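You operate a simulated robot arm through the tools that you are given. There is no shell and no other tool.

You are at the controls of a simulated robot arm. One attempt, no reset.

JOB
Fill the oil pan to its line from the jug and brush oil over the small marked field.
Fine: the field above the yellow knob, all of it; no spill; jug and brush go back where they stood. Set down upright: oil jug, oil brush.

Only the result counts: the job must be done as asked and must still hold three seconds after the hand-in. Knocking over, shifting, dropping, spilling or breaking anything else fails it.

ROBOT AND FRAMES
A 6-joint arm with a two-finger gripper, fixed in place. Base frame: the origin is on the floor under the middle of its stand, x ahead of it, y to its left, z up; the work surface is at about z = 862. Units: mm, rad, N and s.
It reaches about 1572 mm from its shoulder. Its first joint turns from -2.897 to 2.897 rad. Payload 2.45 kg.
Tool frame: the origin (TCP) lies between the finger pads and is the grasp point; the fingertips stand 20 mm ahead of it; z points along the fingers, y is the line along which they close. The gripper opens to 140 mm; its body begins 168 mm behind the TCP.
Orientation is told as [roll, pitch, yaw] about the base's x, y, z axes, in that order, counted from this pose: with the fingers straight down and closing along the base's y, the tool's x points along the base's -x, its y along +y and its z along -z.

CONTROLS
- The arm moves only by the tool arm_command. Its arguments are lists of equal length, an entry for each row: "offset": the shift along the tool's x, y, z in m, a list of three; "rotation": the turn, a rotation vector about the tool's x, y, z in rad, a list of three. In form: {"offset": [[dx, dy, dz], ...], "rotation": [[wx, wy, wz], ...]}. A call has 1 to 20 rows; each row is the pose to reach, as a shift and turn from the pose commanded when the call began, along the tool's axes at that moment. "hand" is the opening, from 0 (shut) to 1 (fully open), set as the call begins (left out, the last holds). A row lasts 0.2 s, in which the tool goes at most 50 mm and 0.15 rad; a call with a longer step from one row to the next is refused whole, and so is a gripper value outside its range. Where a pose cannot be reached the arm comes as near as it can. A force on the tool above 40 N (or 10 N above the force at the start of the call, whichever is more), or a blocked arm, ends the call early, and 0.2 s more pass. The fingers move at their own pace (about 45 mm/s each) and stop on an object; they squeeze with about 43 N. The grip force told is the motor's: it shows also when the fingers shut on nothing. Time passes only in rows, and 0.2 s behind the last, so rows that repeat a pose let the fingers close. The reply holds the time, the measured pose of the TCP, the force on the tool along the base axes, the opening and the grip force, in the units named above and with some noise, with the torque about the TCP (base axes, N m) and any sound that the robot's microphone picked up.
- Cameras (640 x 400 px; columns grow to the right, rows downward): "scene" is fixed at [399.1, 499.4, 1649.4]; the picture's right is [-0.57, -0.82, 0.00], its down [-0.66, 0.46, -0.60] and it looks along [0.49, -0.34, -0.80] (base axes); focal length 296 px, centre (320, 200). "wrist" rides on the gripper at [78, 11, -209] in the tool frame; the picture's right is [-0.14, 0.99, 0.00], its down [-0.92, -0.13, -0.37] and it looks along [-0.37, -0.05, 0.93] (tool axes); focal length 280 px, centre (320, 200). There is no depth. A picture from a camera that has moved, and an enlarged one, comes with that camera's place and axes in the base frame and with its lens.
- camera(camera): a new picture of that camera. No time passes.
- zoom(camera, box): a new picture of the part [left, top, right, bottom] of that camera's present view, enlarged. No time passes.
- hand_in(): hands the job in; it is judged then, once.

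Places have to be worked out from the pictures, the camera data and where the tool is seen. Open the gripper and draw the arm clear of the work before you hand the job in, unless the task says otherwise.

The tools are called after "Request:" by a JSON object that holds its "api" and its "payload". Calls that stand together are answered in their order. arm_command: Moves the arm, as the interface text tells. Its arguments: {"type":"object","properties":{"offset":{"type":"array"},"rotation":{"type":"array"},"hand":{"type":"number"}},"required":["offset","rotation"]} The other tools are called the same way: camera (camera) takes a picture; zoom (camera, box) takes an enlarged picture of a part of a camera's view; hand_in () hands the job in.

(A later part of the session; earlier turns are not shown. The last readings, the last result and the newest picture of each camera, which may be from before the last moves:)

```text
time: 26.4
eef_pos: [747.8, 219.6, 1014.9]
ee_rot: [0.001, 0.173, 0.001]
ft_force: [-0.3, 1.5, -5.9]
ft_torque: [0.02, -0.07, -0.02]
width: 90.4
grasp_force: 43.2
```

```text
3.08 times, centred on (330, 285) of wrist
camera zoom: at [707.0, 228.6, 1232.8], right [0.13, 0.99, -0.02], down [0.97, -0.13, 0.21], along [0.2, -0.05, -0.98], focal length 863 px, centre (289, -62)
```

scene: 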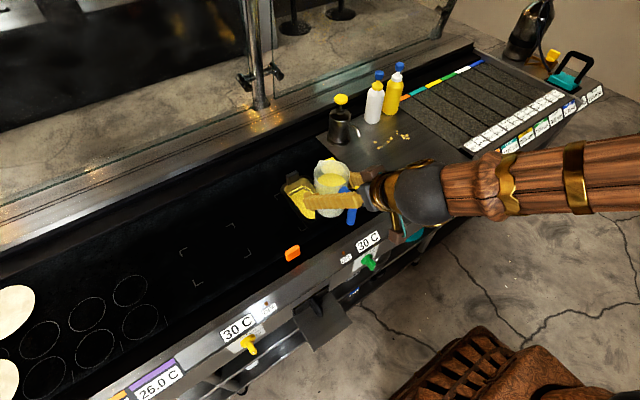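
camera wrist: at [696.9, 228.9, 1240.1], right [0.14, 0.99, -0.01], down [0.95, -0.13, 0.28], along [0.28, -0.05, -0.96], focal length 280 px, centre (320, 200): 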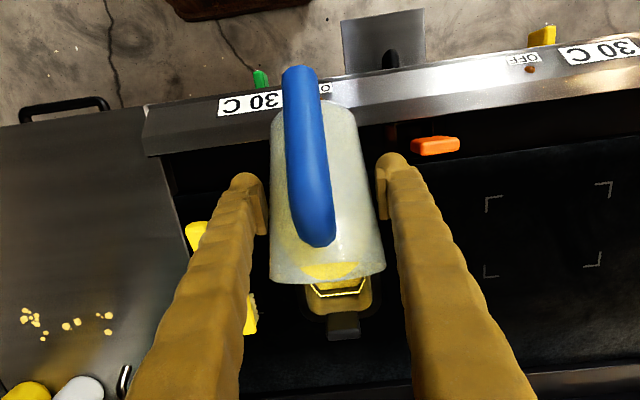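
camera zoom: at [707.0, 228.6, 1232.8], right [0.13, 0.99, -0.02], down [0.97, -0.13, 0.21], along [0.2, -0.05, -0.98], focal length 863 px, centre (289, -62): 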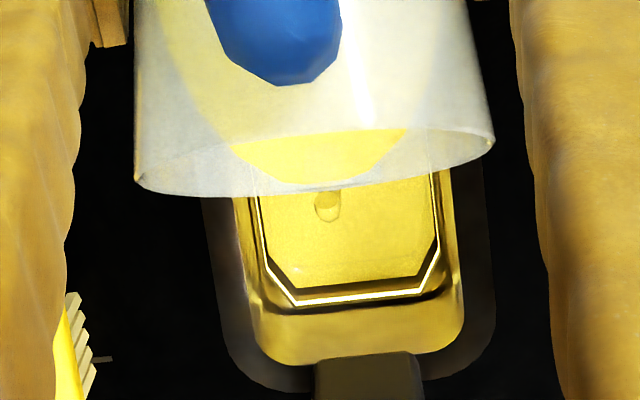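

Stream foot is now nearer the middle (x≈896). Level has risen about a quarter of the gap; continue tilting.

Request:
{"api": "arm_command", "payload": {"offset": [[0, 0, 0], [0, 0, 0], [0, 0, 0], [0, 0, 0], [0, 0, 0], [0, 0, 0]], "rotation": [[0, 0.02, 0], [0, 0.04, 0], [0, 0.04, 0], [0, 0.04, 0], [0, 0.04, 0], [0, 0.04, 0]], "hand": 0}}

Request:
{"api": "zoom", "payload": {"camera": "scene", "box": [280, 172, 328, 202]}}

Request:
{"api": "zoom", "payload": {"camera": "wrist", "box": [260, 220, 400, 350]}}

```text
time: 27.8
eef_pos: [747.4, 217.2, 1014.6]
ee_rot: [-0.002, 0.212, 0.002]
ft_force: [1.1, -0.6, -4.2]
ft_torque: [0.03, -0.06, -0.04]
width: 90.2
grasp_force: 42.6
```

```text
13.33 times, centred on (304, 187) of scene
camera zoom: at [399.1, 499.4, 1649.4], right [-0.57, -0.82, 0.0], down [-0.66, 0.46, -0.6], along [0.49, -0.34, -0.8], focal length 3951 px, centre (533, 373)
```

zoom: 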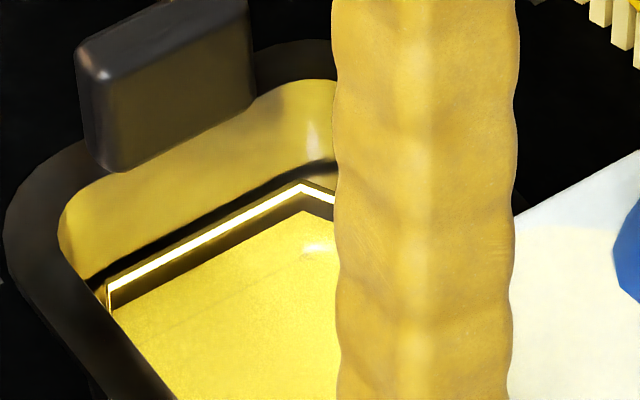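

```text
3.08 times, centred on (330, 285) of wrist
camera zoom: at [715.1, 228.3, 1234.3], right [0.13, 0.99, -0.03], down [0.98, -0.13, 0.17], along [0.16, -0.05, -0.99], focal length 863 px, centre (289, -62)
```

zoom: 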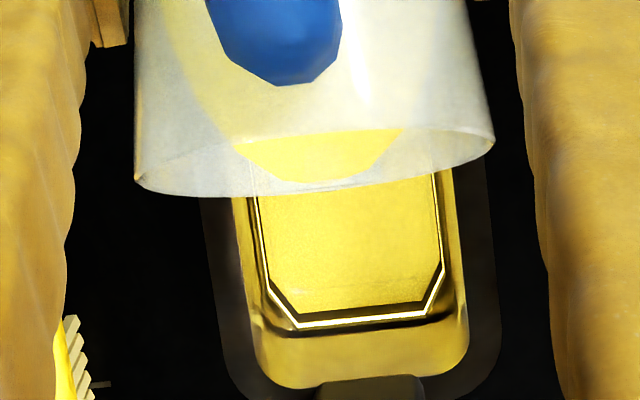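

Level is now around half-way up to the line, flow settled. I tilt another 0.045 rad.

Request:
{"api": "arm_command", "payload": {"offset": [[0, 0, 0], [0, 0, 0], [0, 0, 0], [0, 0, 0], [0, 0, 0], [0, 0, 0]], "rotation": [[0, 0.022, 0], [0, 0.045, 0], [0, 0.045, 0], [0, 0.045, 0], [0, 0.045, 0], [0, 0.045, 0]], "hand": 0}}

Request:
{"api": "zoom", "payload": {"camera": "scene", "box": [280, 172, 328, 202]}}

Request:
{"api": "zoom", "payload": {"camera": "wrist", "box": [260, 220, 400, 350]}}

```text
time: 29.2
eef_pos: [747.1, 218.6, 1015.7]
ee_rot: [0.001, 0.259, 0.001]
ft_force: [-0.4, 0.4, -4.4]
ft_torque: [0.0, -0.06, -0.03]
width: 90.2
grasp_force: 43.3
```

```text
13.33 times, centred on (304, 187) of scene
camera zoom: at [399.1, 499.4, 1649.4], right [-0.57, -0.82, 0.0], down [-0.66, 0.46, -0.6], along [0.49, -0.34, -0.8], focal length 3951 px, centre (533, 373)
```

zoom: 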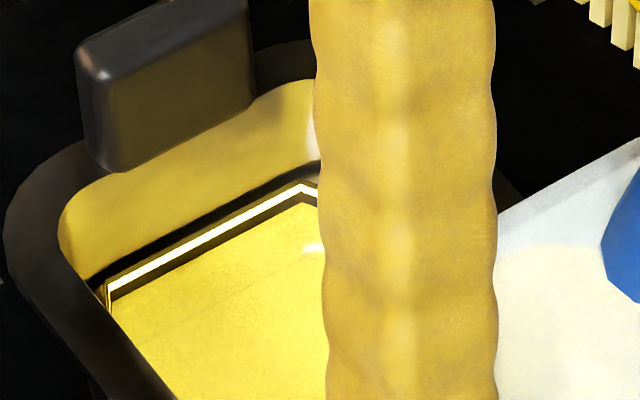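

```text
3.08 times, centred on (330, 285) of wrist
camera zoom: at [725.7, 228.8, 1235.5], right [0.13, 0.99, -0.04], down [0.98, -0.13, 0.12], along [0.12, -0.05, -0.99], focal length 863 px, centre (289, -62)
```

zoom: 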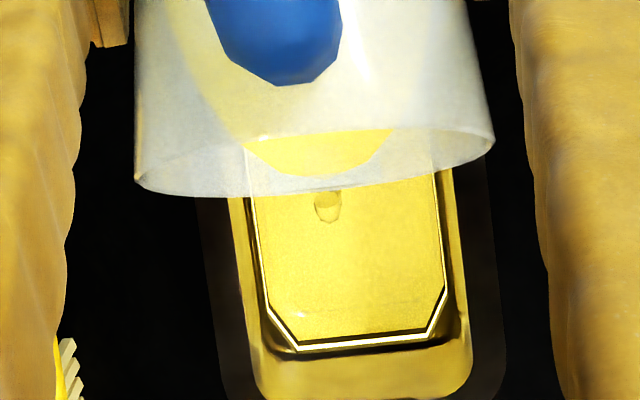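

Still flowing with the level close under the line. I hold the angle a little and check.

Request:
{"api": "arm_command", "payload": {"offset": [[0, 0, 0], [0, 0, 0]], "rotation": [[0, 0, 0], [0, 0, 0]], "hand": 0}}

Request:
{"api": "zoom", "payload": {"camera": "scene", "box": [284, 178, 316, 198]}}

Request:
{"api": "zoom", "payload": {"camera": "wrist", "box": [260, 220, 400, 350]}}

```text
time: 29.8
eef_pos: [748.5, 218.9, 1015.1]
ee_rot: [-0.002, 0.258, 0.002]
ft_force: [0.1, 0.3, -4.2]
ft_torque: [0.01, -0.05, -0.01]
width: 90.2
grasp_force: 43.1
```

```text
16.00 times, centred on (300, 188) of scene
camera zoom: at [399.1, 499.4, 1649.4], right [-0.57, -0.82, 0.0], down [-0.66, 0.46, -0.6], along [0.49, -0.34, -0.8], focal length 4741 px, centre (640, 392)
```

zoom: 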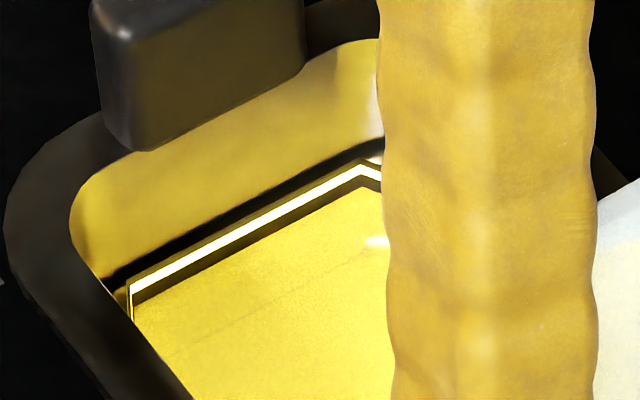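

```text
3.08 times, centred on (330, 285) of wrist
camera zoom: at [725.7, 228.8, 1235.5], right [0.13, 0.99, -0.04], down [0.98, -0.13, 0.12], along [0.12, -0.05, -0.99], focal length 863 px, centre (289, -62)
```

zoom: 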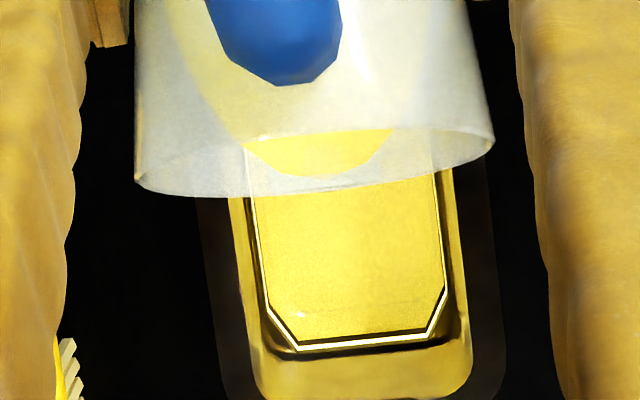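

Flow has stopped; a thin dark gap remains between oil and the line's lower edge. I tilt another 0.04 rad and wait.

Request:
{"api": "arm_command", "payload": {"offset": [[0, 0, 0], [0, 0, 0], [0, 0, 0], [0, 0, 0], [0, 0, 0], [0, 0, 0], [0, 0, 0], [0, 0, 0]], "rotation": [[0, 0.02, 0], [0, 0.04, 0], [0, 0.04, 0], [0, 0.04, 0], [0, 0.04, 0], [0, 0.04, 0], [0, 0.04, 0], [0, 0.04, 0]], "hand": 0}}

Request:
{"api": "zoom", "payload": {"camera": "scene", "box": [284, 178, 316, 198]}}

Request:
{"api": "zoom", "payload": {"camera": "wrist", "box": [260, 220, 400, 350]}}

```text
time: 31.6
eef_pos: [747.8, 217.7, 1015.4]
ee_rot: [0.001, 0.299, 0.001]
ft_force: [-0.4, -0.1, -3.8]
ft_torque: [-0.05, -0.08, 0.06]
width: 89.8
grasp_force: 42.6
```

```text
16.00 times, centred on (300, 188) of scene
camera zoom: at [399.1, 499.4, 1649.4], right [-0.57, -0.82, 0.0], down [-0.66, 0.46, -0.6], along [0.49, -0.34, -0.8], focal length 4741 px, centre (640, 392)
```

zoom: 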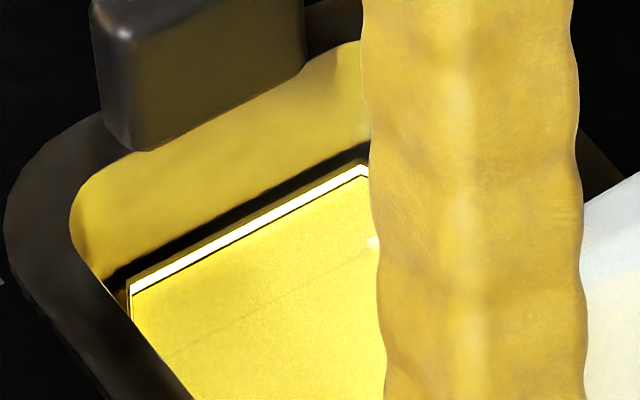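

```text
3.08 times, centred on (330, 285) of wrist
camera zoom: at [734.3, 229.0, 1236.2], right [0.13, 0.99, -0.04], down [0.99, -0.13, 0.08], along [0.08, -0.05, -1.0], focal length 863 px, centre (289, -62)
```

zoom: 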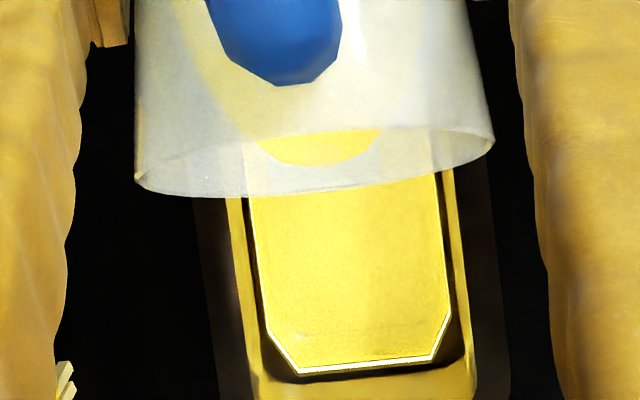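

The oil is now just at the lower edge of the white line. A tiny additional tilt (0.015 rad) should bring it to the middle of the line.

Request:
{"api": "arm_command", "payload": {"offset": [[0, 0, 0], [0, 0, 0], [0, 0, 0], [0, 0, 0], [0, 0, 0], [0, 0, 0], [0, 0, 0]], "rotation": [[0, 0.008, 0], [0, 0.015, 0], [0, 0.015, 0], [0, 0.015, 0], [0, 0.015, 0], [0, 0.015, 0], [0, 0.015, 0]], "hand": 0}}

Request:
{"api": "zoom", "payload": {"camera": "scene", "box": [284, 178, 316, 198]}}

Request:
{"api": "zoom", "payload": {"camera": "wrist", "box": [260, 220, 400, 350]}}

```text
time: 33.2
eef_pos: [748.6, 219.3, 1016.0]
ee_rot: [-0.001, 0.313, 0.003]
ft_force: [-0.3, 0.5, -3.0]
ft_torque: [-0.02, -0.06, 0.0]
width: 89.8
grasp_force: 43.2
```

```text
16.00 times, centred on (300, 188) of scene
camera zoom: at [399.1, 499.4, 1649.4], right [-0.57, -0.82, 0.0], down [-0.66, 0.46, -0.6], along [0.49, -0.34, -0.8], focal length 4741 px, centre (640, 392)
```

zoom: 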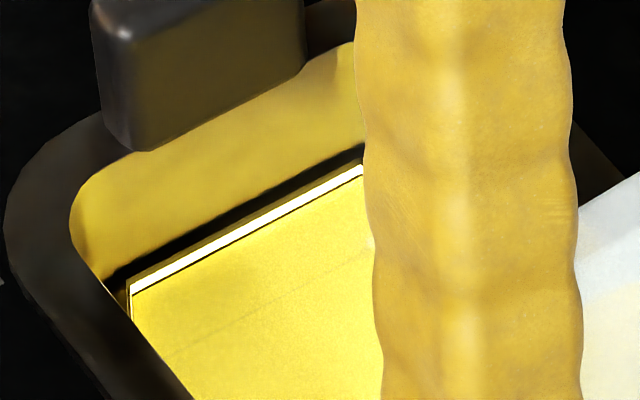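

```text
3.08 times, centred on (330, 285) of wrist
camera zoom: at [737.5, 229.2, 1235.9], right [0.13, 0.99, -0.04], down [0.99, -0.13, 0.07], along [0.06, -0.05, -1.0], focal length 863 px, centre (289, -62)
```

zoom: 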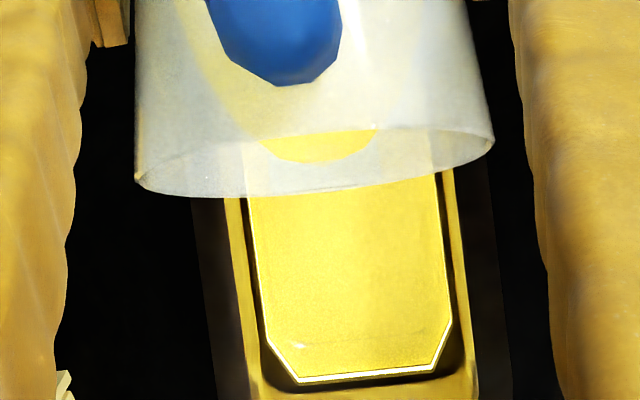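

Request:
{"api": "zoom", "payload": {"camera": "scene", "box": [288, 182, 304, 192]}}

Request:
{"api": "zoom", "payload": {"camera": "wrist", "box": [300, 300, 380, 350]}}

```text
16.00 times, centred on (296, 187) of scene
camera zoom: at [399.1, 499.4, 1649.4], right [-0.57, -0.82, 0.0], down [-0.66, 0.46, -0.6], along [0.49, -0.34, -0.8], focal length 4741 px, centre (704, 408)
```

zoom: 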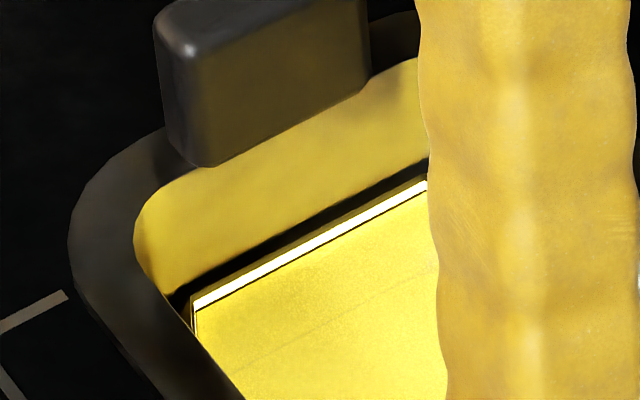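

```text
8.00 times, centred on (340, 325) of wrist
camera zoom: at [737.5, 229.2, 1235.9], right [0.13, 0.99, -0.04], down [0.99, -0.13, 0.07], along [0.06, -0.05, -1.0], focal length 2243 px, centre (160, -800)
```

zoom: 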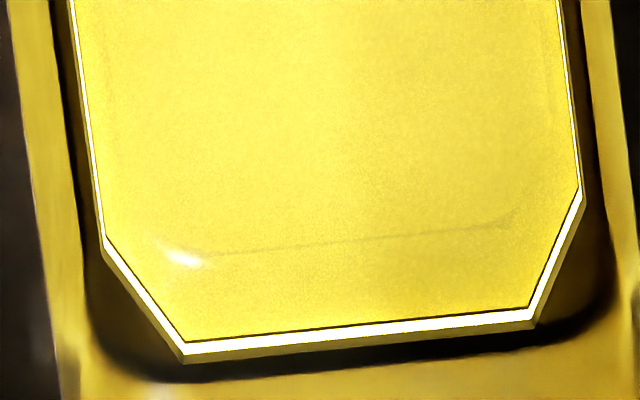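

The oil surface now sits at the lower edge of the line ring, with a hairline dark gap left. One more slight tilt (0.015 rad) to bring it onto the line.

Request:
{"api": "arm_command", "payload": {"offset": [[0, 0, 0], [0, 0, 0], [0, 0, 0], [0, 0, 0], [0, 0, 0], [0, 0, 0], [0, 0, 0]], "rotation": [[0, 0.008, 0], [0, 0.015, 0], [0, 0.015, 0], [0, 0.015, 0], [0, 0.015, 0], [0, 0.015, 0], [0, 0.015, 0]], "hand": 0}}

Request:
{"api": "zoom", "payload": {"camera": "scene", "box": [288, 182, 304, 192]}}

Request:
{"api": "zoom", "payload": {"camera": "wrist", "box": [300, 300, 380, 350]}}

```text
time: 34.8
eef_pos: [746.9, 218.7, 1013.6]
ee_rot: [0.001, 0.327, 0.001]
ft_force: [-0.1, 0.3, -3.6]
ft_torque: [0.02, -0.07, 0.0]
width: 89.6
grasp_force: 42.7
```

```text
16.00 times, centred on (296, 187) of scene
camera zoom: at [399.1, 499.4, 1649.4], right [-0.57, -0.82, 0.0], down [-0.66, 0.46, -0.6], along [0.49, -0.34, -0.8], focal length 4741 px, centre (704, 408)
```

zoom: 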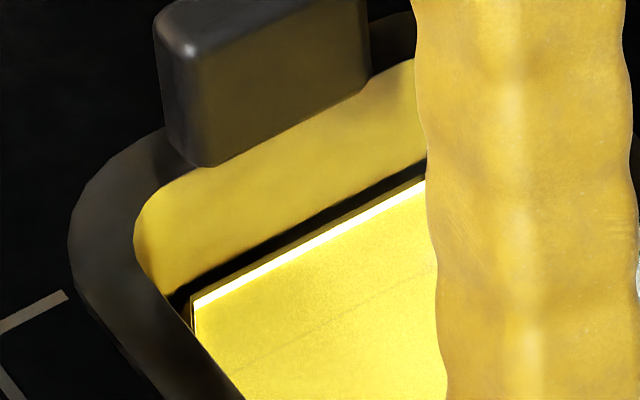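

```text
8.00 times, centred on (340, 325) of wrist
camera zoom: at [740.5, 229.0, 1235.1], right [0.13, 0.99, -0.04], down [0.99, -0.13, 0.05], along [0.05, -0.05, -1.0], focal length 2243 px, centre (160, -800)
```

zoom: 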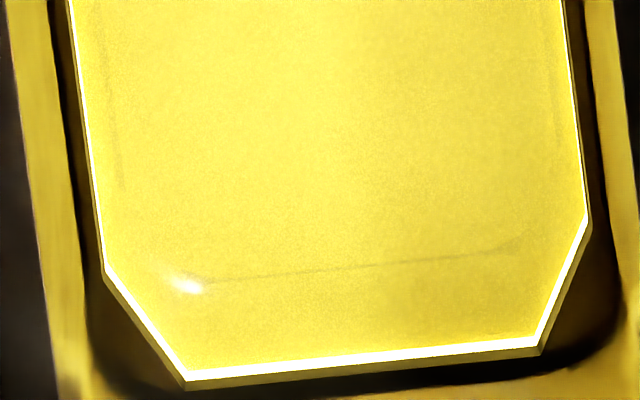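

The oil now covers the lower half of the white band – it is on the line. I turn the jug back upright while raising it, keeping the spout over the pan.

Request:
{"api": "arm_command", "payload": {"offset": [[0.0005, 0, -0.0038], [0.0015, 0, -0.0114], [0.0025, 0, -0.019], [0.0035, 0, -0.0265], [0.0045, 0, -0.0341], [0.0054, 0, -0.0417], [0.0064, 0, -0.0493], [0.0074, 0, -0.0569], [0.0084, 0, -0.0644], [0.0094, 0, -0.072], [0.0099, 0, -0.0758], [0.0099, 0, -0.0758], [0.0099, 0, -0.0758], [0.0099, 0, -0.0758]], "rotation": [[0, -0.1, 0], [0, -0.2, 0], [0, -0.3, 0], [0, -0.4, 0], [0, -0.5, 0], [0, -0.6, 0], [0, -0.7, 0], [0, -0.8, 0], [0, -0.9, 0], [0, -1.0, 0], [0, -1.08, 0], [0, -1.113, 0], [0, -1.113, 0], [0, -1.113, 0]], "hand": 0}}

Request:
{"api": "zoom", "payload": {"camera": "scene", "box": [284, 172, 332, 202]}}

Request:
{"api": "zoom", "payload": {"camera": "scene", "box": [230, 120, 410, 260]}}

Request:
{"api": "camera", "payload": {"camera": "wrist"}}

```text
time: 37.8
eef_pos: [761.5, 218.0, 1090.0]
ee_rot: [-0.001, -0.785, 0.003]
ft_force: [0.3, -0.3, -3.5]
ft_torque: [0.0, 0.01, 0.03]
width: 89.4
grasp_force: 42.1
```

```text
13.33 times, centred on (308, 187) of scene
camera zoom: at [399.1, 499.4, 1649.4], right [-0.57, -0.82, 0.0], down [-0.66, 0.46, -0.6], along [0.49, -0.34, -0.8], focal length 3951 px, centre (480, 373)
```

zoom: 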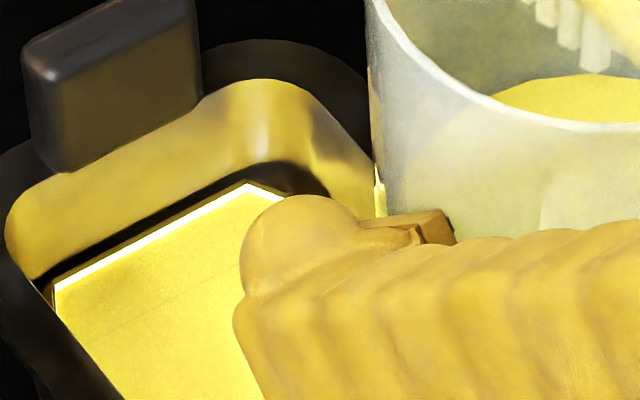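

```text
2.86 times, centred on (320, 190) of scene
camera zoom: at [399.1, 499.4, 1649.4], right [-0.57, -0.82, 0.0], down [-0.66, 0.46, -0.6], along [0.49, -0.34, -0.8], focal length 847 px, centre (320, 229)
```

zoom: 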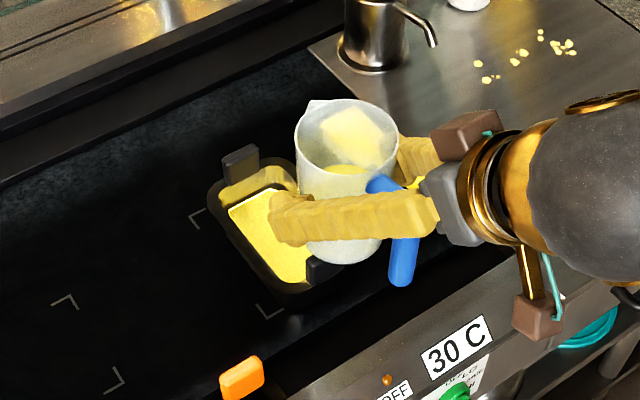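

```text
taken
camera wrist: at [559.1, 228.6, 1180.7], right [0.1, 0.99, 0.1], down [0.39, -0.13, 0.91], along [0.92, -0.05, -0.4], focal length 280 px, centre (320, 200)
```

wrist: 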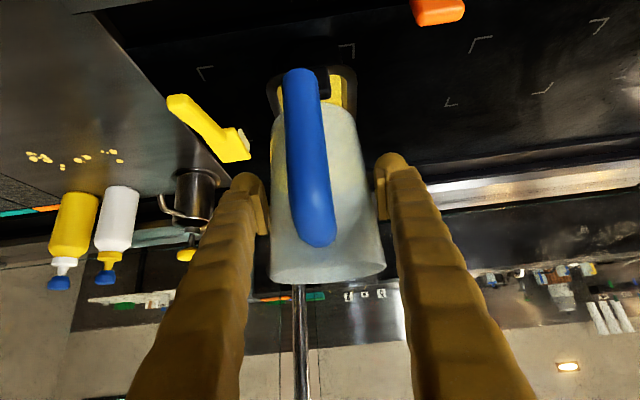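

Pan is at its line and no spill is visible; the jug is upright again. I carry it back over the same path to 20 mm above its original place.

Request:
{"api": "arm_command", "payload": {"offset": [[-0.0016, -0.012, 0.0016], [-0.0047, -0.036, 0.0047], [-0.0082, -0.062, 0.0082], [-0.0116, -0.088, 0.0116], [-0.015, -0.114, 0.015], [-0.0184, -0.14, 0.0184], [-0.0219, -0.166, 0.0219], [-0.0253, -0.192, 0.0253], [-0.0287, -0.218, 0.0287], [-0.0321, -0.244, 0.0321], [-0.0356, -0.27, 0.0356], [-0.039, -0.296, 0.039], [-0.0413, -0.314, 0.0413], [-0.0424, -0.322, 0.0424], [-0.0318, -0.322, 0.053], [-0.0106, -0.322, 0.0742], [0.0106, -0.322, 0.0954], [0.0318, -0.322, 0.1166], [0.0495, -0.322, 0.1343], [0.0566, -0.322, 0.1414]], "rotation": [[0, 0, 0], [0, 0, 0], [0, 0, 0], [0, 0, 0], [0, 0, 0], [0, 0, 0], [0, 0, 0], [0, 0, 0], [0, 0, 0], [0, 0, 0], [0, 0, 0], [0, 0, 0], [0, 0, 0], [0, 0, 0], [0, 0, 0], [0, 0, 0], [0, 0, 0], [0, 0, 0], [0, 0, 0], [0, 0, 0]], "hand": 0}}

Request:
{"api": "zoom", "payload": {"camera": "scene", "box": [340, 90, 540, 230]}}

Request:
{"api": "camera", "payload": {"camera": "wrist"}}

```text
time: 42.0
eef_pos: [825.5, -103.8, 950.5]
ee_rot: [-0.003, -0.785, 0.004]
ft_force: [-1.1, 0.5, -3.0]
ft_torque: [0.01, -0.02, 0.03]
width: 89.2
grasp_force: 42.9
```

```text
2.86 times, centred on (440, 160) of scene
camera zoom: at [399.1, 499.4, 1649.4], right [-0.57, -0.82, 0.0], down [-0.66, 0.46, -0.6], along [0.49, -0.34, -0.8], focal length 847 px, centre (-23, 314)
```

zoom: 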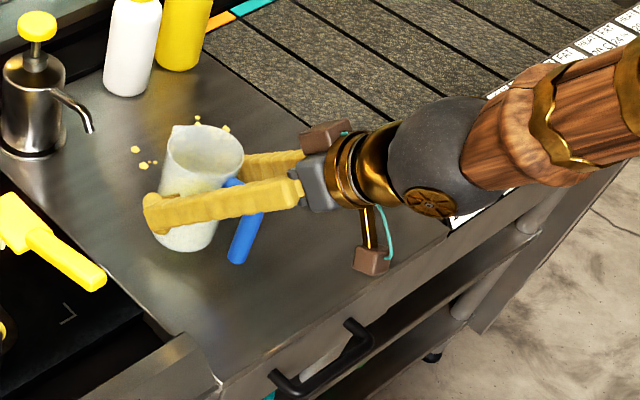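

```text
taken
camera wrist: at [621.3, -94.1, 1041.7], right [0.1, 0.99, 0.1], down [0.39, -0.13, 0.91], along [0.92, -0.05, -0.4], focal length 280 px, centre (320, 200)
```

wrist: 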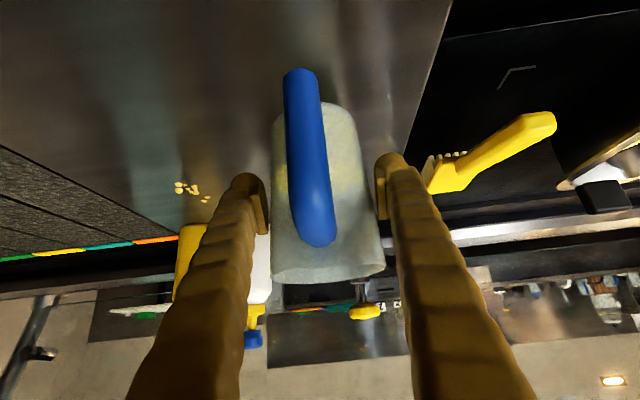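

Jug is above its place (x reads ~2–3 mm further than at grasp, so I correct by −2 mm). I lower the last 18 mm slowly and check the force.

Request:
{"api": "arm_command", "payload": {"offset": [[0.0042, 0, 0.0014], [0.007, 0, 0.0042], [0.0099, 0, 0.0071], [0.0113, 0, 0.0085], [0.0127, 0, 0.0099], [0.0141, 0, 0.0113], [0.0141, 0, 0.0113]], "rotation": [[0, 0, 0], [0, 0, 0], [0, 0, 0], [0, 0, 0], [0, 0, 0], [0, 0, 0], [0, 0, 0]], "hand": 0}}

Request:
{"api": "zoom", "payload": {"camera": "scene", "box": [370, 130, 434, 194]}}

```text
time: 43.6
eef_pos: [819.8, -103.9, 932.9]
ee_rot: [0.001, -0.786, 0.002]
ft_force: [0.6, -0.7, -4.3]
ft_torque: [-0.02, 0.02, 0.01]
width: 88.7
grasp_force: 43.1
```

```text
6.25 times, centred on (402, 162) of scene
camera zoom: at [399.1, 499.4, 1649.4], right [-0.57, -0.82, 0.0], down [-0.66, 0.46, -0.6], along [0.49, -0.34, -0.8], focal length 1852 px, centre (-192, 438)
```

zoom: 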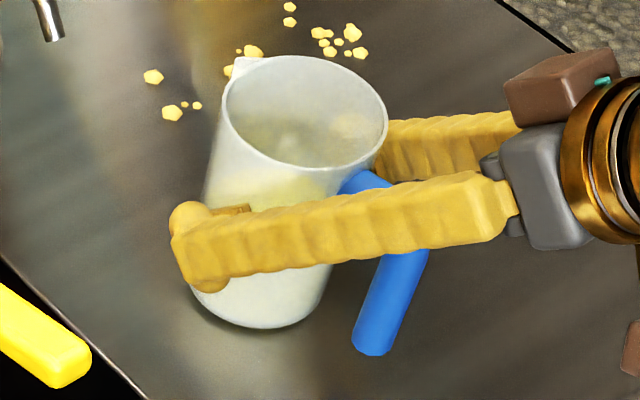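

Not yet in contact (force still ≈ −4 N weight). I lower in 1 mm steps for 4 mm more.

Request:
{"api": "arm_command", "payload": {"offset": [[0.0007, 0, 0.0007], [0.0014, 0, 0.0014], [0.0021, 0, 0.0021], [0.0028, 0, 0.0028], [0.0028, 0, 0.0028]], "rotation": [[0, 0, 0], [0, 0, 0], [0, 0, 0], [0, 0, 0], [0, 0, 0]], "hand": 0}}

Request:
{"api": "zoom", "payload": {"camera": "scene", "box": [370, 130, 434, 194]}}

```text
time: 44.8
eef_pos: [821.5, -104.7, 929.7]
ee_rot: [0.0, -0.787, 0.003]
ft_force: [-4.7, -1.3, 31.6]
ft_torque: [-0.05, -0.37, -0.02]
width: 88.3
grasp_force: 43.2
```

```text
6.25 times, centred on (402, 162) of scene
camera zoom: at [399.1, 499.4, 1649.4], right [-0.57, -0.82, 0.0], down [-0.66, 0.46, -0.6], along [0.49, -0.34, -0.8], focal length 1852 px, centre (-192, 438)
```

zoom: 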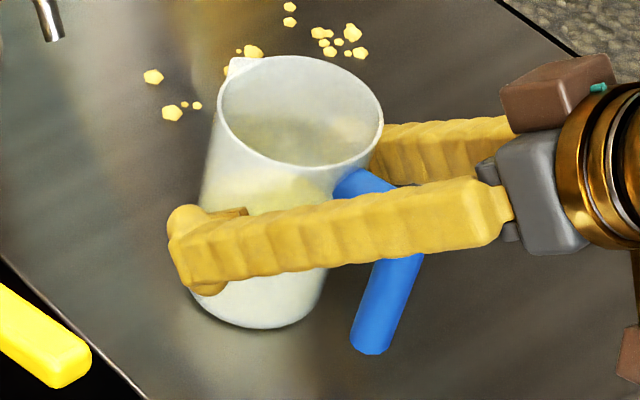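

Contact made (31 N up) and the jug seems tipped ~3° forward in the grip. I level it by rotating −0.05 rad about y while easing 1 mm up, then check.

Request:
{"api": "arm_command", "payload": {"offset": [[-0.0004, 0, -0.0004], [-0.0007, 0, -0.0007], [-0.0007, 0, -0.0007]], "rotation": [[0, -0.025, 0], [0, -0.05, 0], [0, -0.05, 0]], "hand": 0}}

Request:
{"api": "zoom", "payload": {"camera": "scene", "box": [370, 130, 434, 194]}}

```text
time: 45.6
eef_pos: [820.0, -104.5, 928.9]
ee_rot: [0.0, -0.834, 0.001]
ft_force: [-3.8, 3.3, 9.0]
ft_torque: [0.27, 0.47, -0.05]
width: 87.5
grasp_force: 43.2
```

```text
6.25 times, centred on (402, 162) of scene
camera zoom: at [399.1, 499.4, 1649.4], right [-0.57, -0.82, 0.0], down [-0.66, 0.46, -0.6], along [0.49, -0.34, -0.8], focal length 1852 px, centre (-192, 438)
```

zoom: 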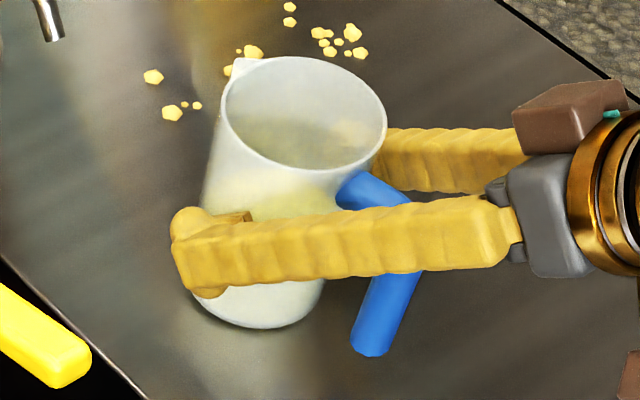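

The jug is flat on the counter with light load. I open the gripper to release it.

Request:
{"api": "arm_command", "payload": {"offset": [[0, 0, 0], [0, 0, 0], [0, 0, 0], [0, 0, 0], [0, 0, 0], [0, 0, 0]], "rotation": [[0, 0, 0], [0, 0, 0], [0, 0, 0], [0, 0, 0], [0, 0, 0], [0, 0, 0]], "hand": 1}}

Request:
{"api": "zoom", "payload": {"camera": "scene", "box": [370, 130, 434, 194]}}

Request:
{"api": "camera", "payload": {"camera": "wrist"}}

```text
time: 47.0
eef_pos: [820.9, -104.6, 929.7]
ee_rot: [0.0, -0.836, 0.002]
ft_force: [0.4, -0.3, 0.0]
ft_torque: [-0.03, -0.01, 0.02]
width: 139.8
grasp_force: 0.1
```

```text
6.25 times, centred on (402, 162) of scene
camera zoom: at [399.1, 499.4, 1649.4], right [-0.57, -0.82, 0.0], down [-0.66, 0.46, -0.6], along [0.49, -0.34, -0.8], focal length 1852 px, centre (-192, 438)
```

zoom: 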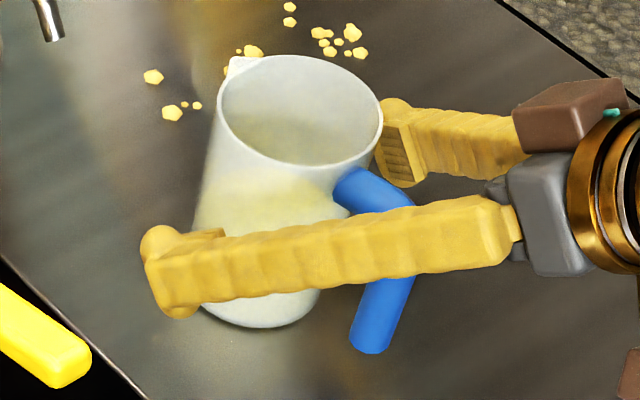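

```text
taken
camera wrist: at [612.5, -93.9, 1009.5], right [0.09, 0.99, 0.1], down [0.34, -0.13, 0.93], along [0.93, -0.05, -0.35], focal length 280 px, centre (320, 200)
```

wrist: 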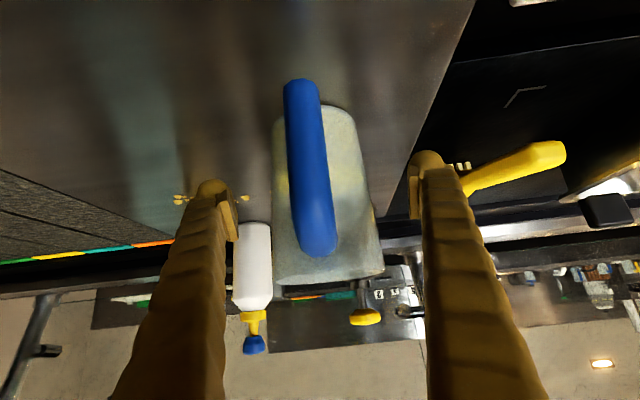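

Released; the jug stands on its own, roughly 7 mm ahead of the original x. I back the fingers out along their axis and then take a better look.

Request:
{"api": "arm_command", "payload": {"offset": [[0, 0, -0.015], [0, 0, -0.035], [0, 0, -0.06], [0, 0, -0.09], [0, 0, -0.12], [0, 0, -0.15], [0, 0, -0.18], [0, 0, -0.21], [0, 0, -0.21]], "rotation": [[0, 0, 0], [0, 0, 0], [0, 0, 0], [0, 0, 0], [0, 0, 0], [0, 0, 0], [0, 0, 0], [0, 0, 0], [0, 0, 0]], "hand": 1}}

Request:
{"api": "zoom", "payload": {"camera": "scene", "box": [370, 130, 434, 194]}}

Request:
{"api": "zoom", "payload": {"camera": "wrist", "box": [200, 60, 440, 220]}}

Request:
{"api": "zoom", "payload": {"camera": "scene", "box": [230, 120, 410, 260]}}

```text
time: 49.0
eef_pos: [665.0, -102.6, 1068.1]
ee_rot: [0.0, -0.835, 0.002]
ft_force: [0.7, -0.6, 0.4]
ft_torque: [0.01, 0.04, 0.02]
width: 140.1
grasp_force: 0.0
```

```text
6.25 times, centred on (402, 162) of scene
camera zoom: at [399.1, 499.4, 1649.4], right [-0.57, -0.82, 0.0], down [-0.66, 0.46, -0.6], along [0.49, -0.34, -0.8], focal length 1852 px, centre (-192, 438)
```

zoom: 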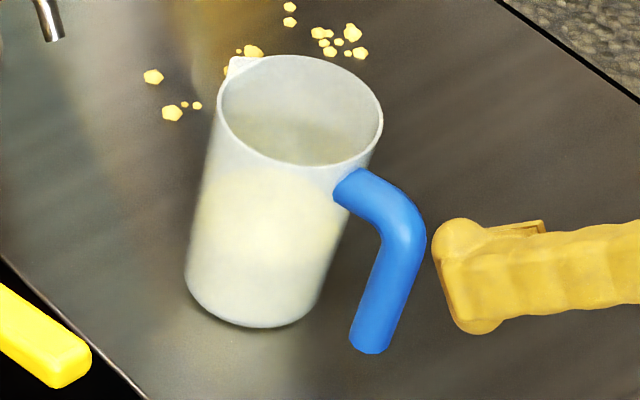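

```text
2.50 times, centred on (320, 140) of wrist
camera zoom: at [458.0, -91.9, 1149.7], right [0.09, 0.99, 0.1], down [0.34, -0.13, 0.93], along [0.93, -0.05, -0.35], focal length 701 px, centre (320, 350)
```

zoom: 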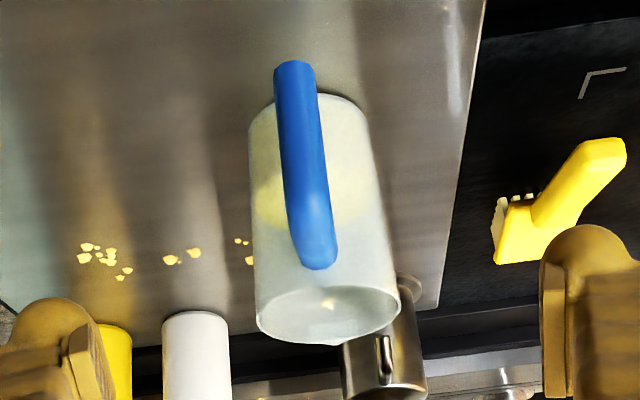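

```text
2.86 times, centred on (320, 190) of scene
camera zoom: at [399.1, 499.4, 1649.4], right [-0.57, -0.82, 0.0], down [-0.66, 0.46, -0.6], along [0.49, -0.34, -0.8], focal length 847 px, centre (320, 229)
```

zoom: 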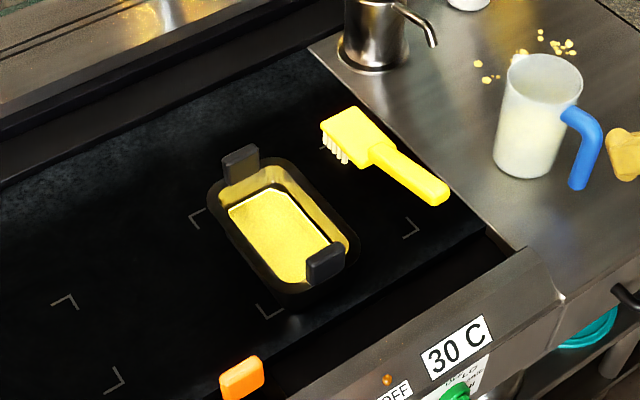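

The jug stands upright about 7 mm from its original spot, which should be fine. Now let me check the pan level unobstructed and the brush closely.

Request:
{"api": "zoom", "payload": {"camera": "scene", "box": [284, 174, 332, 204]}}

Request:
{"api": "zoom", "payload": {"camera": "scene", "box": [312, 148, 372, 198]}}

```text
13.33 times, centred on (308, 189) of scene
camera zoom: at [399.1, 499.4, 1649.4], right [-0.57, -0.82, 0.0], down [-0.66, 0.46, -0.6], along [0.49, -0.34, -0.8], focal length 3951 px, centre (480, 347)
```

zoom: 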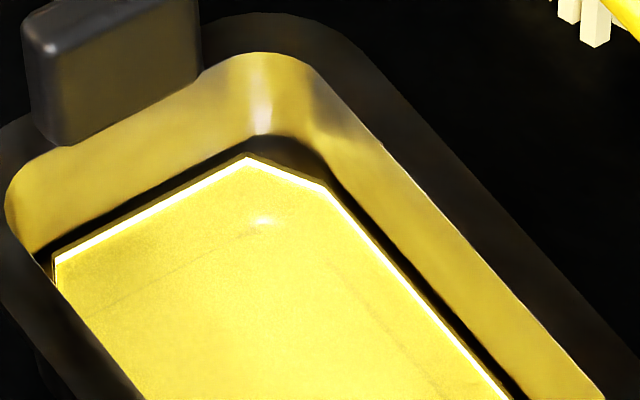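

```text
8.00 times, centred on (342, 173) of scene
camera zoom: at [399.1, 499.4, 1649.4], right [-0.57, -0.82, 0.0], down [-0.66, 0.46, -0.6], along [0.49, -0.34, -0.8], focal length 2370 px, centre (144, 416)
```

zoom: 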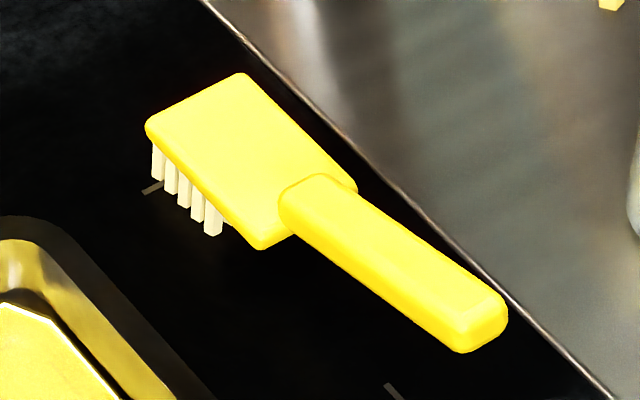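

Oil is on the line all round. Brush: bristle patch ≈ x 945–993, y 33–82, head to x≈909, handle rising back to (798,60,≈925). I now move over the brush with fingers turned straight down, going high and clear of the jug.

Request:
{"api": "arm_command", "payload": {"offset": [[-0.0185, 0.025, -0.0168], [-0.0371, 0.05, -0.0336], [-0.0556, 0.075, -0.0503], [-0.0741, 0.1, -0.0671], [-0.0905, 0.1076, -0.0491], [-0.1068, 0.1153, -0.031], [-0.1232, 0.1229, -0.0129], [-0.1395, 0.1305, 0.0052], [-0.1559, 0.1381, 0.0232], [-0.1722, 0.1458, 0.0413], [-0.1886, 0.1534, 0.0594], [-0.2049, 0.161, 0.0774], [-0.2049, 0.161, 0.0774]], "rotation": [[0, 0.0696, 0], [0, 0.1392, 0], [0, 0.2088, 0], [0, 0.2783, 0], [0, 0.3479, 0], [0, 0.4175, 0], [0, 0.4871, 0], [0, 0.5567, 0], [0, 0.6263, 0], [0, 0.6958, 0], [0, 0.7654, 0], [0, 0.835, 0], [0, 0.835, 0]], "hand": 1}}

Request:
{"api": "camera", "payload": {"camera": "wrist"}}

Request:
{"api": "zoom", "payload": {"camera": "wrist", "box": [270, 110, 390, 220]}}

```text
time: 51.8
eef_pos: [859.5, 57.6, 1171.7]
ee_rot: [0.0, 0.0, 0.001]
ft_force: [-0.4, -0.1, -0.1]
ft_torque: [0.01, -0.01, -0.03]
width: 139.8
grasp_force: 0.0
```

```text
taken
camera wrist: at [780.7, 68.7, 1377.3], right [0.14, 0.99, 0.0], down [0.92, -0.13, 0.37], along [0.36, -0.05, -0.93], focal length 280 px, centre (320, 200)
```

wrist: 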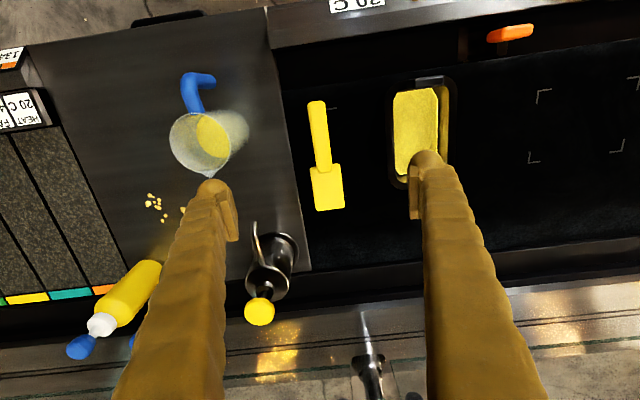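

```text
3.64 times, centred on (330, 165) of wrist
camera zoom: at [780.7, 68.7, 1377.3], right [0.14, 0.99, 0.0], down [0.92, -0.13, 0.37], along [0.36, -0.05, -0.93], focal length 1020 px, centre (284, 327)
```

zoom: 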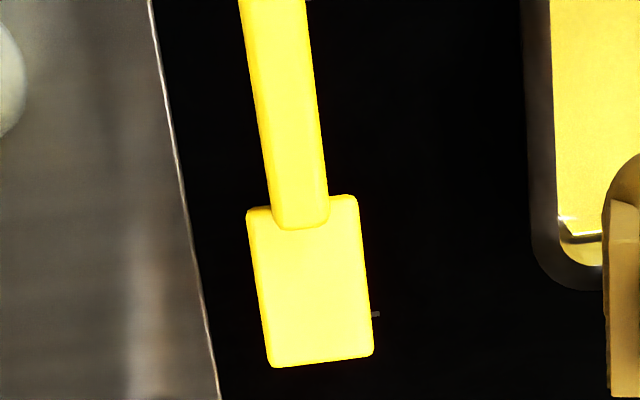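

Brush axis is along x at y≈58.5. To keep the fingers away from the pan flange I narrow the opening to 70 mm, and descend to z≈960 over the handle at x≈880.

Request:
{"api": "arm_command", "payload": {"offset": [[-0.005, 0.0008, 0.01], [-0.0103, 0.0008, 0.035], [-0.0205, 0.0008, 0.065], [-0.0205, 0.0008, 0.1], [-0.0205, 0.0008, 0.135], [-0.0205, 0.0008, 0.165], [-0.0205, 0.0008, 0.19], [-0.0205, 0.0008, 0.208], [-0.0205, 0.0008, 0.208]], "rotation": [[0, 0, 0], [0, 0, 0], [0, 0, 0], [0, 0, 0], [0, 0, 0], [0, 0, 0], [0, 0, 0], [0, 0, 0], [0, 0, 0]], "hand": 0.5}}

Request:
{"api": "camera", "payload": {"camera": "wrist"}}

Request:
{"api": "zoom", "payload": {"camera": "scene", "box": [290, 130, 410, 220]}}

```text
time: 53.8
eef_pos: [883.0, 59.2, 961.9]
ee_rot: [0.0, 0.001, 0.002]
ft_force: [0.4, 0.6, -0.2]
ft_torque: [-0.01, 0.01, -0.03]
width: 69.8
grasp_force: 0.0
```

```text
taken
camera wrist: at [804.6, 69.5, 1169.5], right [0.14, 0.99, 0.0], down [0.92, -0.13, 0.37], along [0.37, -0.05, -0.93], focal length 280 px, centre (320, 200)
```

wrist: 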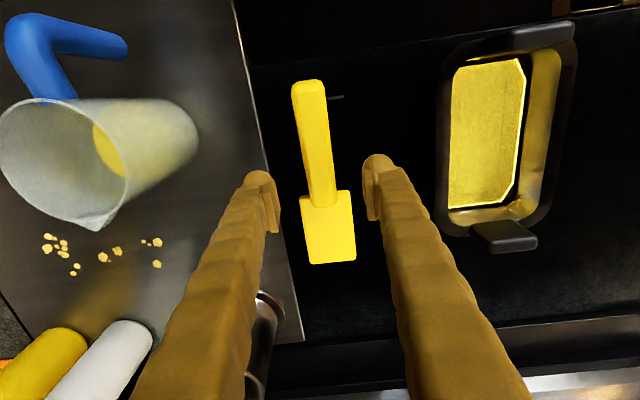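

```text
4.44 times, centred on (350, 175) of scene
camera zoom: at [399.1, 499.4, 1649.4], right [-0.57, -0.82, 0.0], down [-0.66, 0.46, -0.6], along [0.49, -0.34, -0.8], focal length 1317 px, centre (187, 311)
```

zoom: 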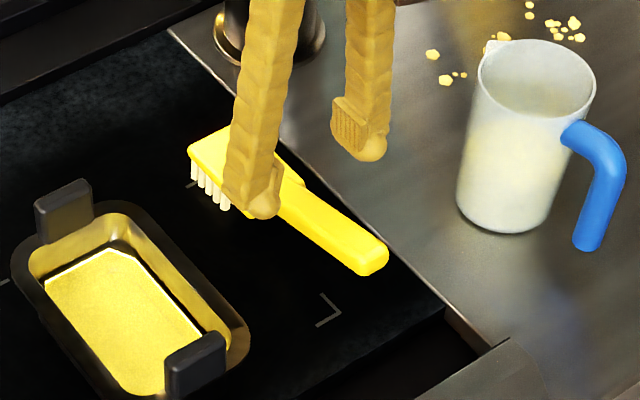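

Handle is centred within ~2 mm between pads. I descend 62 mm onto the handle with a −1.5 mm y correction.

Request:
{"api": "arm_command", "payload": {"offset": [[0, -0.0015, 0.012], [0, -0.0015, 0.027], [0, -0.0015, 0.042], [0, -0.0015, 0.054], [0, -0.0015, 0.062], [0, -0.0015, 0.062]], "rotation": [[0, 0, 0], [0, 0, 0], [0, 0, 0], [0, 0, 0], [0, 0, 0], [0, 0, 0]], "hand": 0.5}}

Request:
{"api": "camera", "payload": {"camera": "wrist"}}

Request:
{"api": "zoom", "payload": {"camera": "scene", "box": [300, 140, 380, 200]}}

```text
time: 55.2
eef_pos: [881.4, 55.7, 900.4]
ee_rot: [0.0, 0.0, 0.001]
ft_force: [-0.1, 0.4, 0.3]
ft_torque: [-0.01, 0.02, 0.0]
width: 69.9
grasp_force: 0.1
```

```text
taken
camera wrist: at [802.7, 66.8, 1106.8], right [0.14, 0.99, 0.0], down [0.92, -0.13, 0.37], along [0.37, -0.05, -0.93], focal length 280 px, centre (320, 200)
```

wrist: 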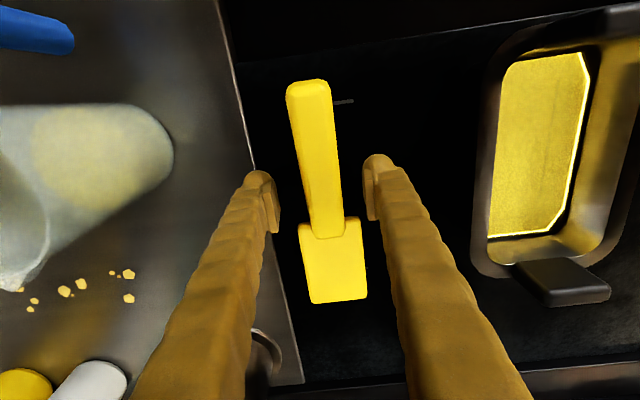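

```text
6.67 times, centred on (340, 170) of scene
camera zoom: at [399.1, 499.4, 1649.4], right [-0.57, -0.82, 0.0], down [-0.66, 0.46, -0.6], along [0.49, -0.34, -0.8], focal length 1975 px, centre (187, 400)
```

zoom: 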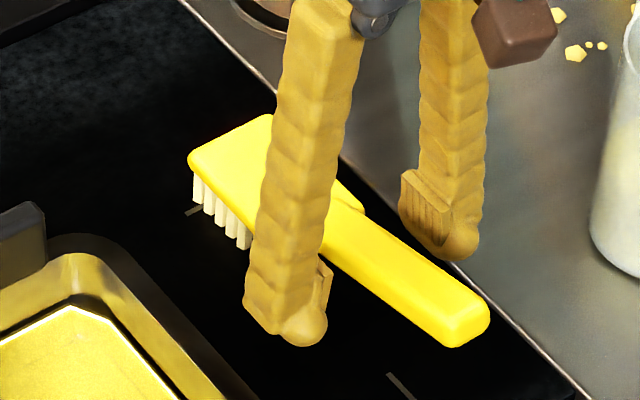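

The handle lies centred between the pads (305–341 px vs pads at 279/366). I close the gripper on it.

Request:
{"api": "arm_command", "payload": {"offset": [[0, 0, 0], [0, 0, 0], [0, 0, 0], [0, 0, 0], [0, 0, 0], [0, 0, 0]], "rotation": [[0, 0, 0], [0, 0, 0], [0, 0, 0], [0, 0, 0], [0, 0, 0], [0, 0, 0]], "hand": 0}}

Request:
{"api": "camera", "payload": {"camera": "wrist"}}

Request:
{"api": "zoom", "payload": {"camera": "scene", "box": [300, 140, 380, 200]}}

```text
time: 56.6
eef_pos: [880.0, 55.9, 900.0]
ee_rot: [0.001, 0.0, 0.0]
ft_force: [-0.9, 1.0, -0.6]
ft_torque: [0.0, 0.02, 0.05]
width: 24.7
grasp_force: 42.5
```

```text
taken
camera wrist: at [802.7, 66.7, 1107.0], right [0.14, 0.99, 0.0], down [0.92, -0.13, 0.37], along [0.37, -0.05, -0.93], focal length 280 px, centre (320, 200)
```

wrist: 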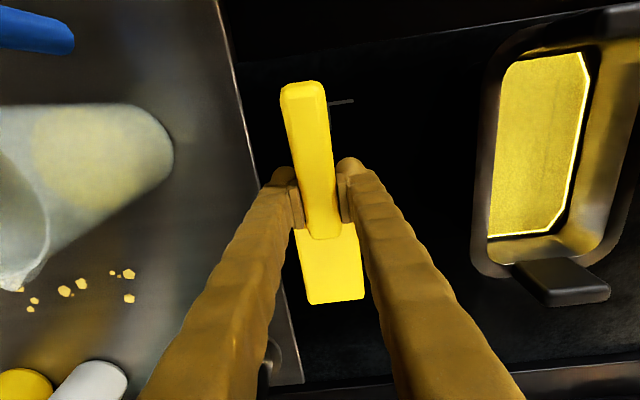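

```text
6.67 times, centred on (340, 170) of scene
camera zoom: at [399.1, 499.4, 1649.4], right [-0.57, -0.82, 0.0], down [-0.66, 0.46, -0.6], along [0.49, -0.34, -0.8], focal length 1975 px, centre (187, 400)
```

zoom: 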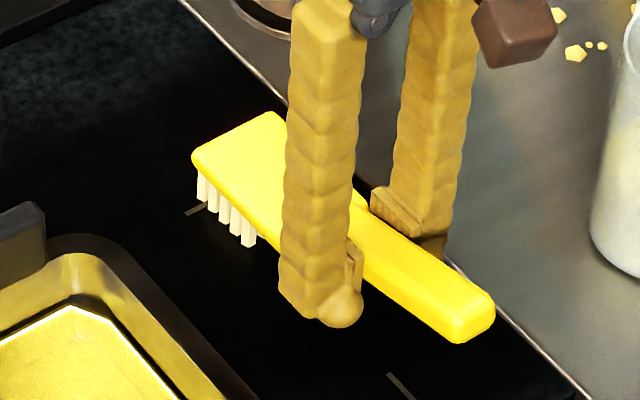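

Gripped at 24.7 mm; the brush moved about 3 mm toward −y on closing (I'll compensate at return). I lift it 40 mm and check that it stays level.

Request:
{"api": "arm_command", "payload": {"offset": [[0, 0, -0.005], [0, 0, -0.015], [0, 0, -0.028], [0, 0, -0.04], [0, 0, -0.04]], "rotation": [[0, 0, 0], [0, 0, 0], [0, 0, 0], [0, 0, 0], [0, 0, 0]], "hand": 0}}

Request:
{"api": "camera", "payload": {"camera": "wrist"}}

Request:
{"api": "zoom", "payload": {"camera": "scene", "box": [300, 130, 380, 190]}}

```text
time: 57.8
eef_pos: [880.4, 56.8, 939.7]
ee_rot: [-0.001, -0.001, 0.001]
ft_force: [-0.6, 0.4, -0.7]
ft_torque: [-0.02, 0.09, -0.01]
width: 24.6
grasp_force: 42.8
```

```text
taken
camera wrist: at [802.3, 67.4, 1145.6], right [0.14, 0.99, 0.0], down [0.92, -0.13, 0.37], along [0.37, -0.05, -0.93], focal length 280 px, centre (320, 200)
```

wrist: 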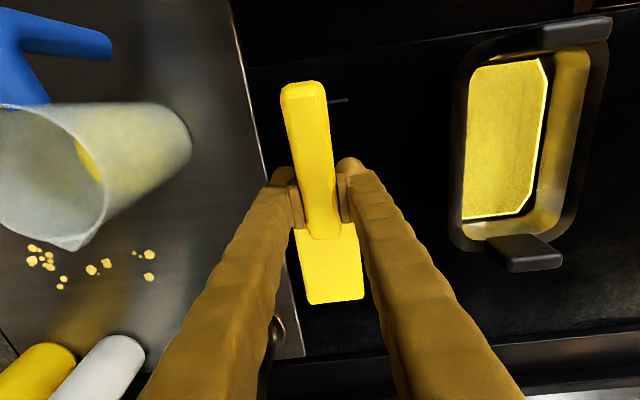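

```text
6.67 times, centred on (340, 160) of scene
camera zoom: at [399.1, 499.4, 1649.4], right [-0.57, -0.82, 0.0], down [-0.66, 0.46, -0.6], along [0.49, -0.34, -0.8], focal length 1975 px, centre (187, 467)
```

zoom: 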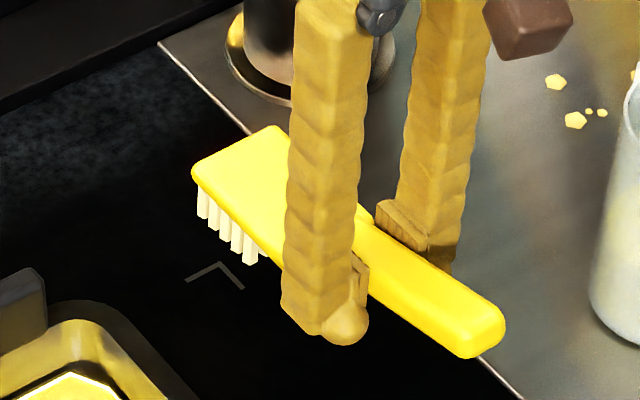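

Brush is held rigidly (very light). Next I raise it, pitch it 30° nose-down (so its handle will clear the pan's near handle), and bring it over the pan at z≈1080.

Request:
{"api": "arm_command", "payload": {"offset": [[0, 0, -0.035], [0, 0, -0.075], [0.005, 0.015, -0.11], [0.013, 0.045, -0.135], [0.022, 0.08, -0.14], [0.031, 0.112, -0.14], [0.039, 0.14, -0.14], [0.0454, 0.1605, -0.14], [0.0454, 0.1605, -0.14]], "rotation": [[0, 0.05, 0], [0, 0.1, 0], [0, 0.17, 0], [0, 0.24, 0], [0, 0.31, 0], [0, 0.38, 0], [0, 0.45, 0], [0, 0.5236, 0], [0, 0.5236, 0]], "hand": 0}}

Request:
{"api": "camera", "payload": {"camera": "wrist"}}

Request:
{"api": "zoom", "payload": {"camera": "scene", "box": [250, 110, 400, 240]}}

```text
time: 59.8
eef_pos: [837.6, 217.4, 1078.0]
ee_rot: [0.0, 0.523, 0.0]
ft_force: [-0.7, 0.0, -1.1]
ft_torque: [0.0, 0.06, 0.04]
width: 24.5
grasp_force: 43.0
```

```text
taken
camera wrist: at [873.1, 229.4, 1296.1], right [0.12, 0.99, -0.07], down [0.98, -0.13, -0.14], along [-0.15, -0.05, -0.99], focal length 280 px, centre (320, 200)
```

wrist: 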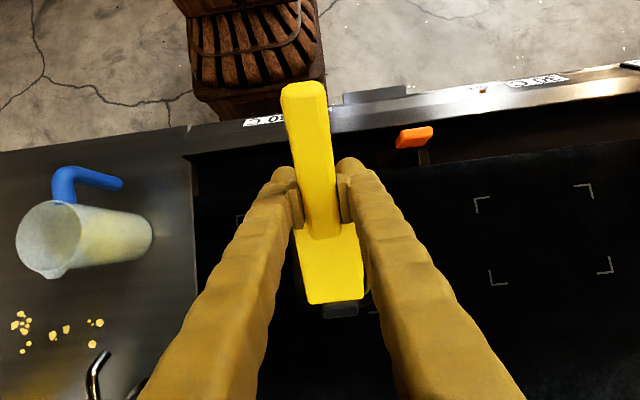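

```text
3.08 times, centred on (325, 175) of scene
camera zoom: at [399.1, 499.4, 1649.4], right [-0.57, -0.82, 0.0], down [-0.66, 0.46, -0.6], along [0.49, -0.34, -0.8], focal length 912 px, centre (305, 277)
```

zoom: 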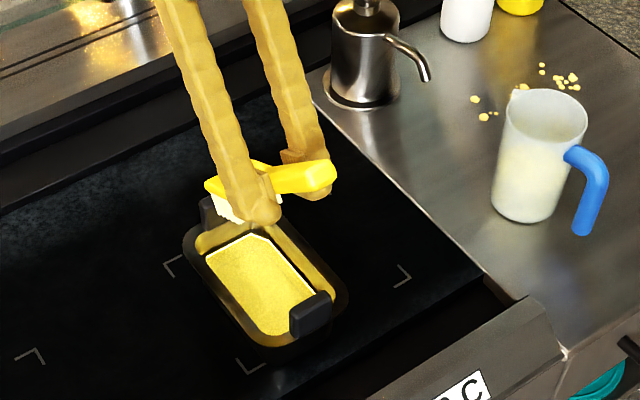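

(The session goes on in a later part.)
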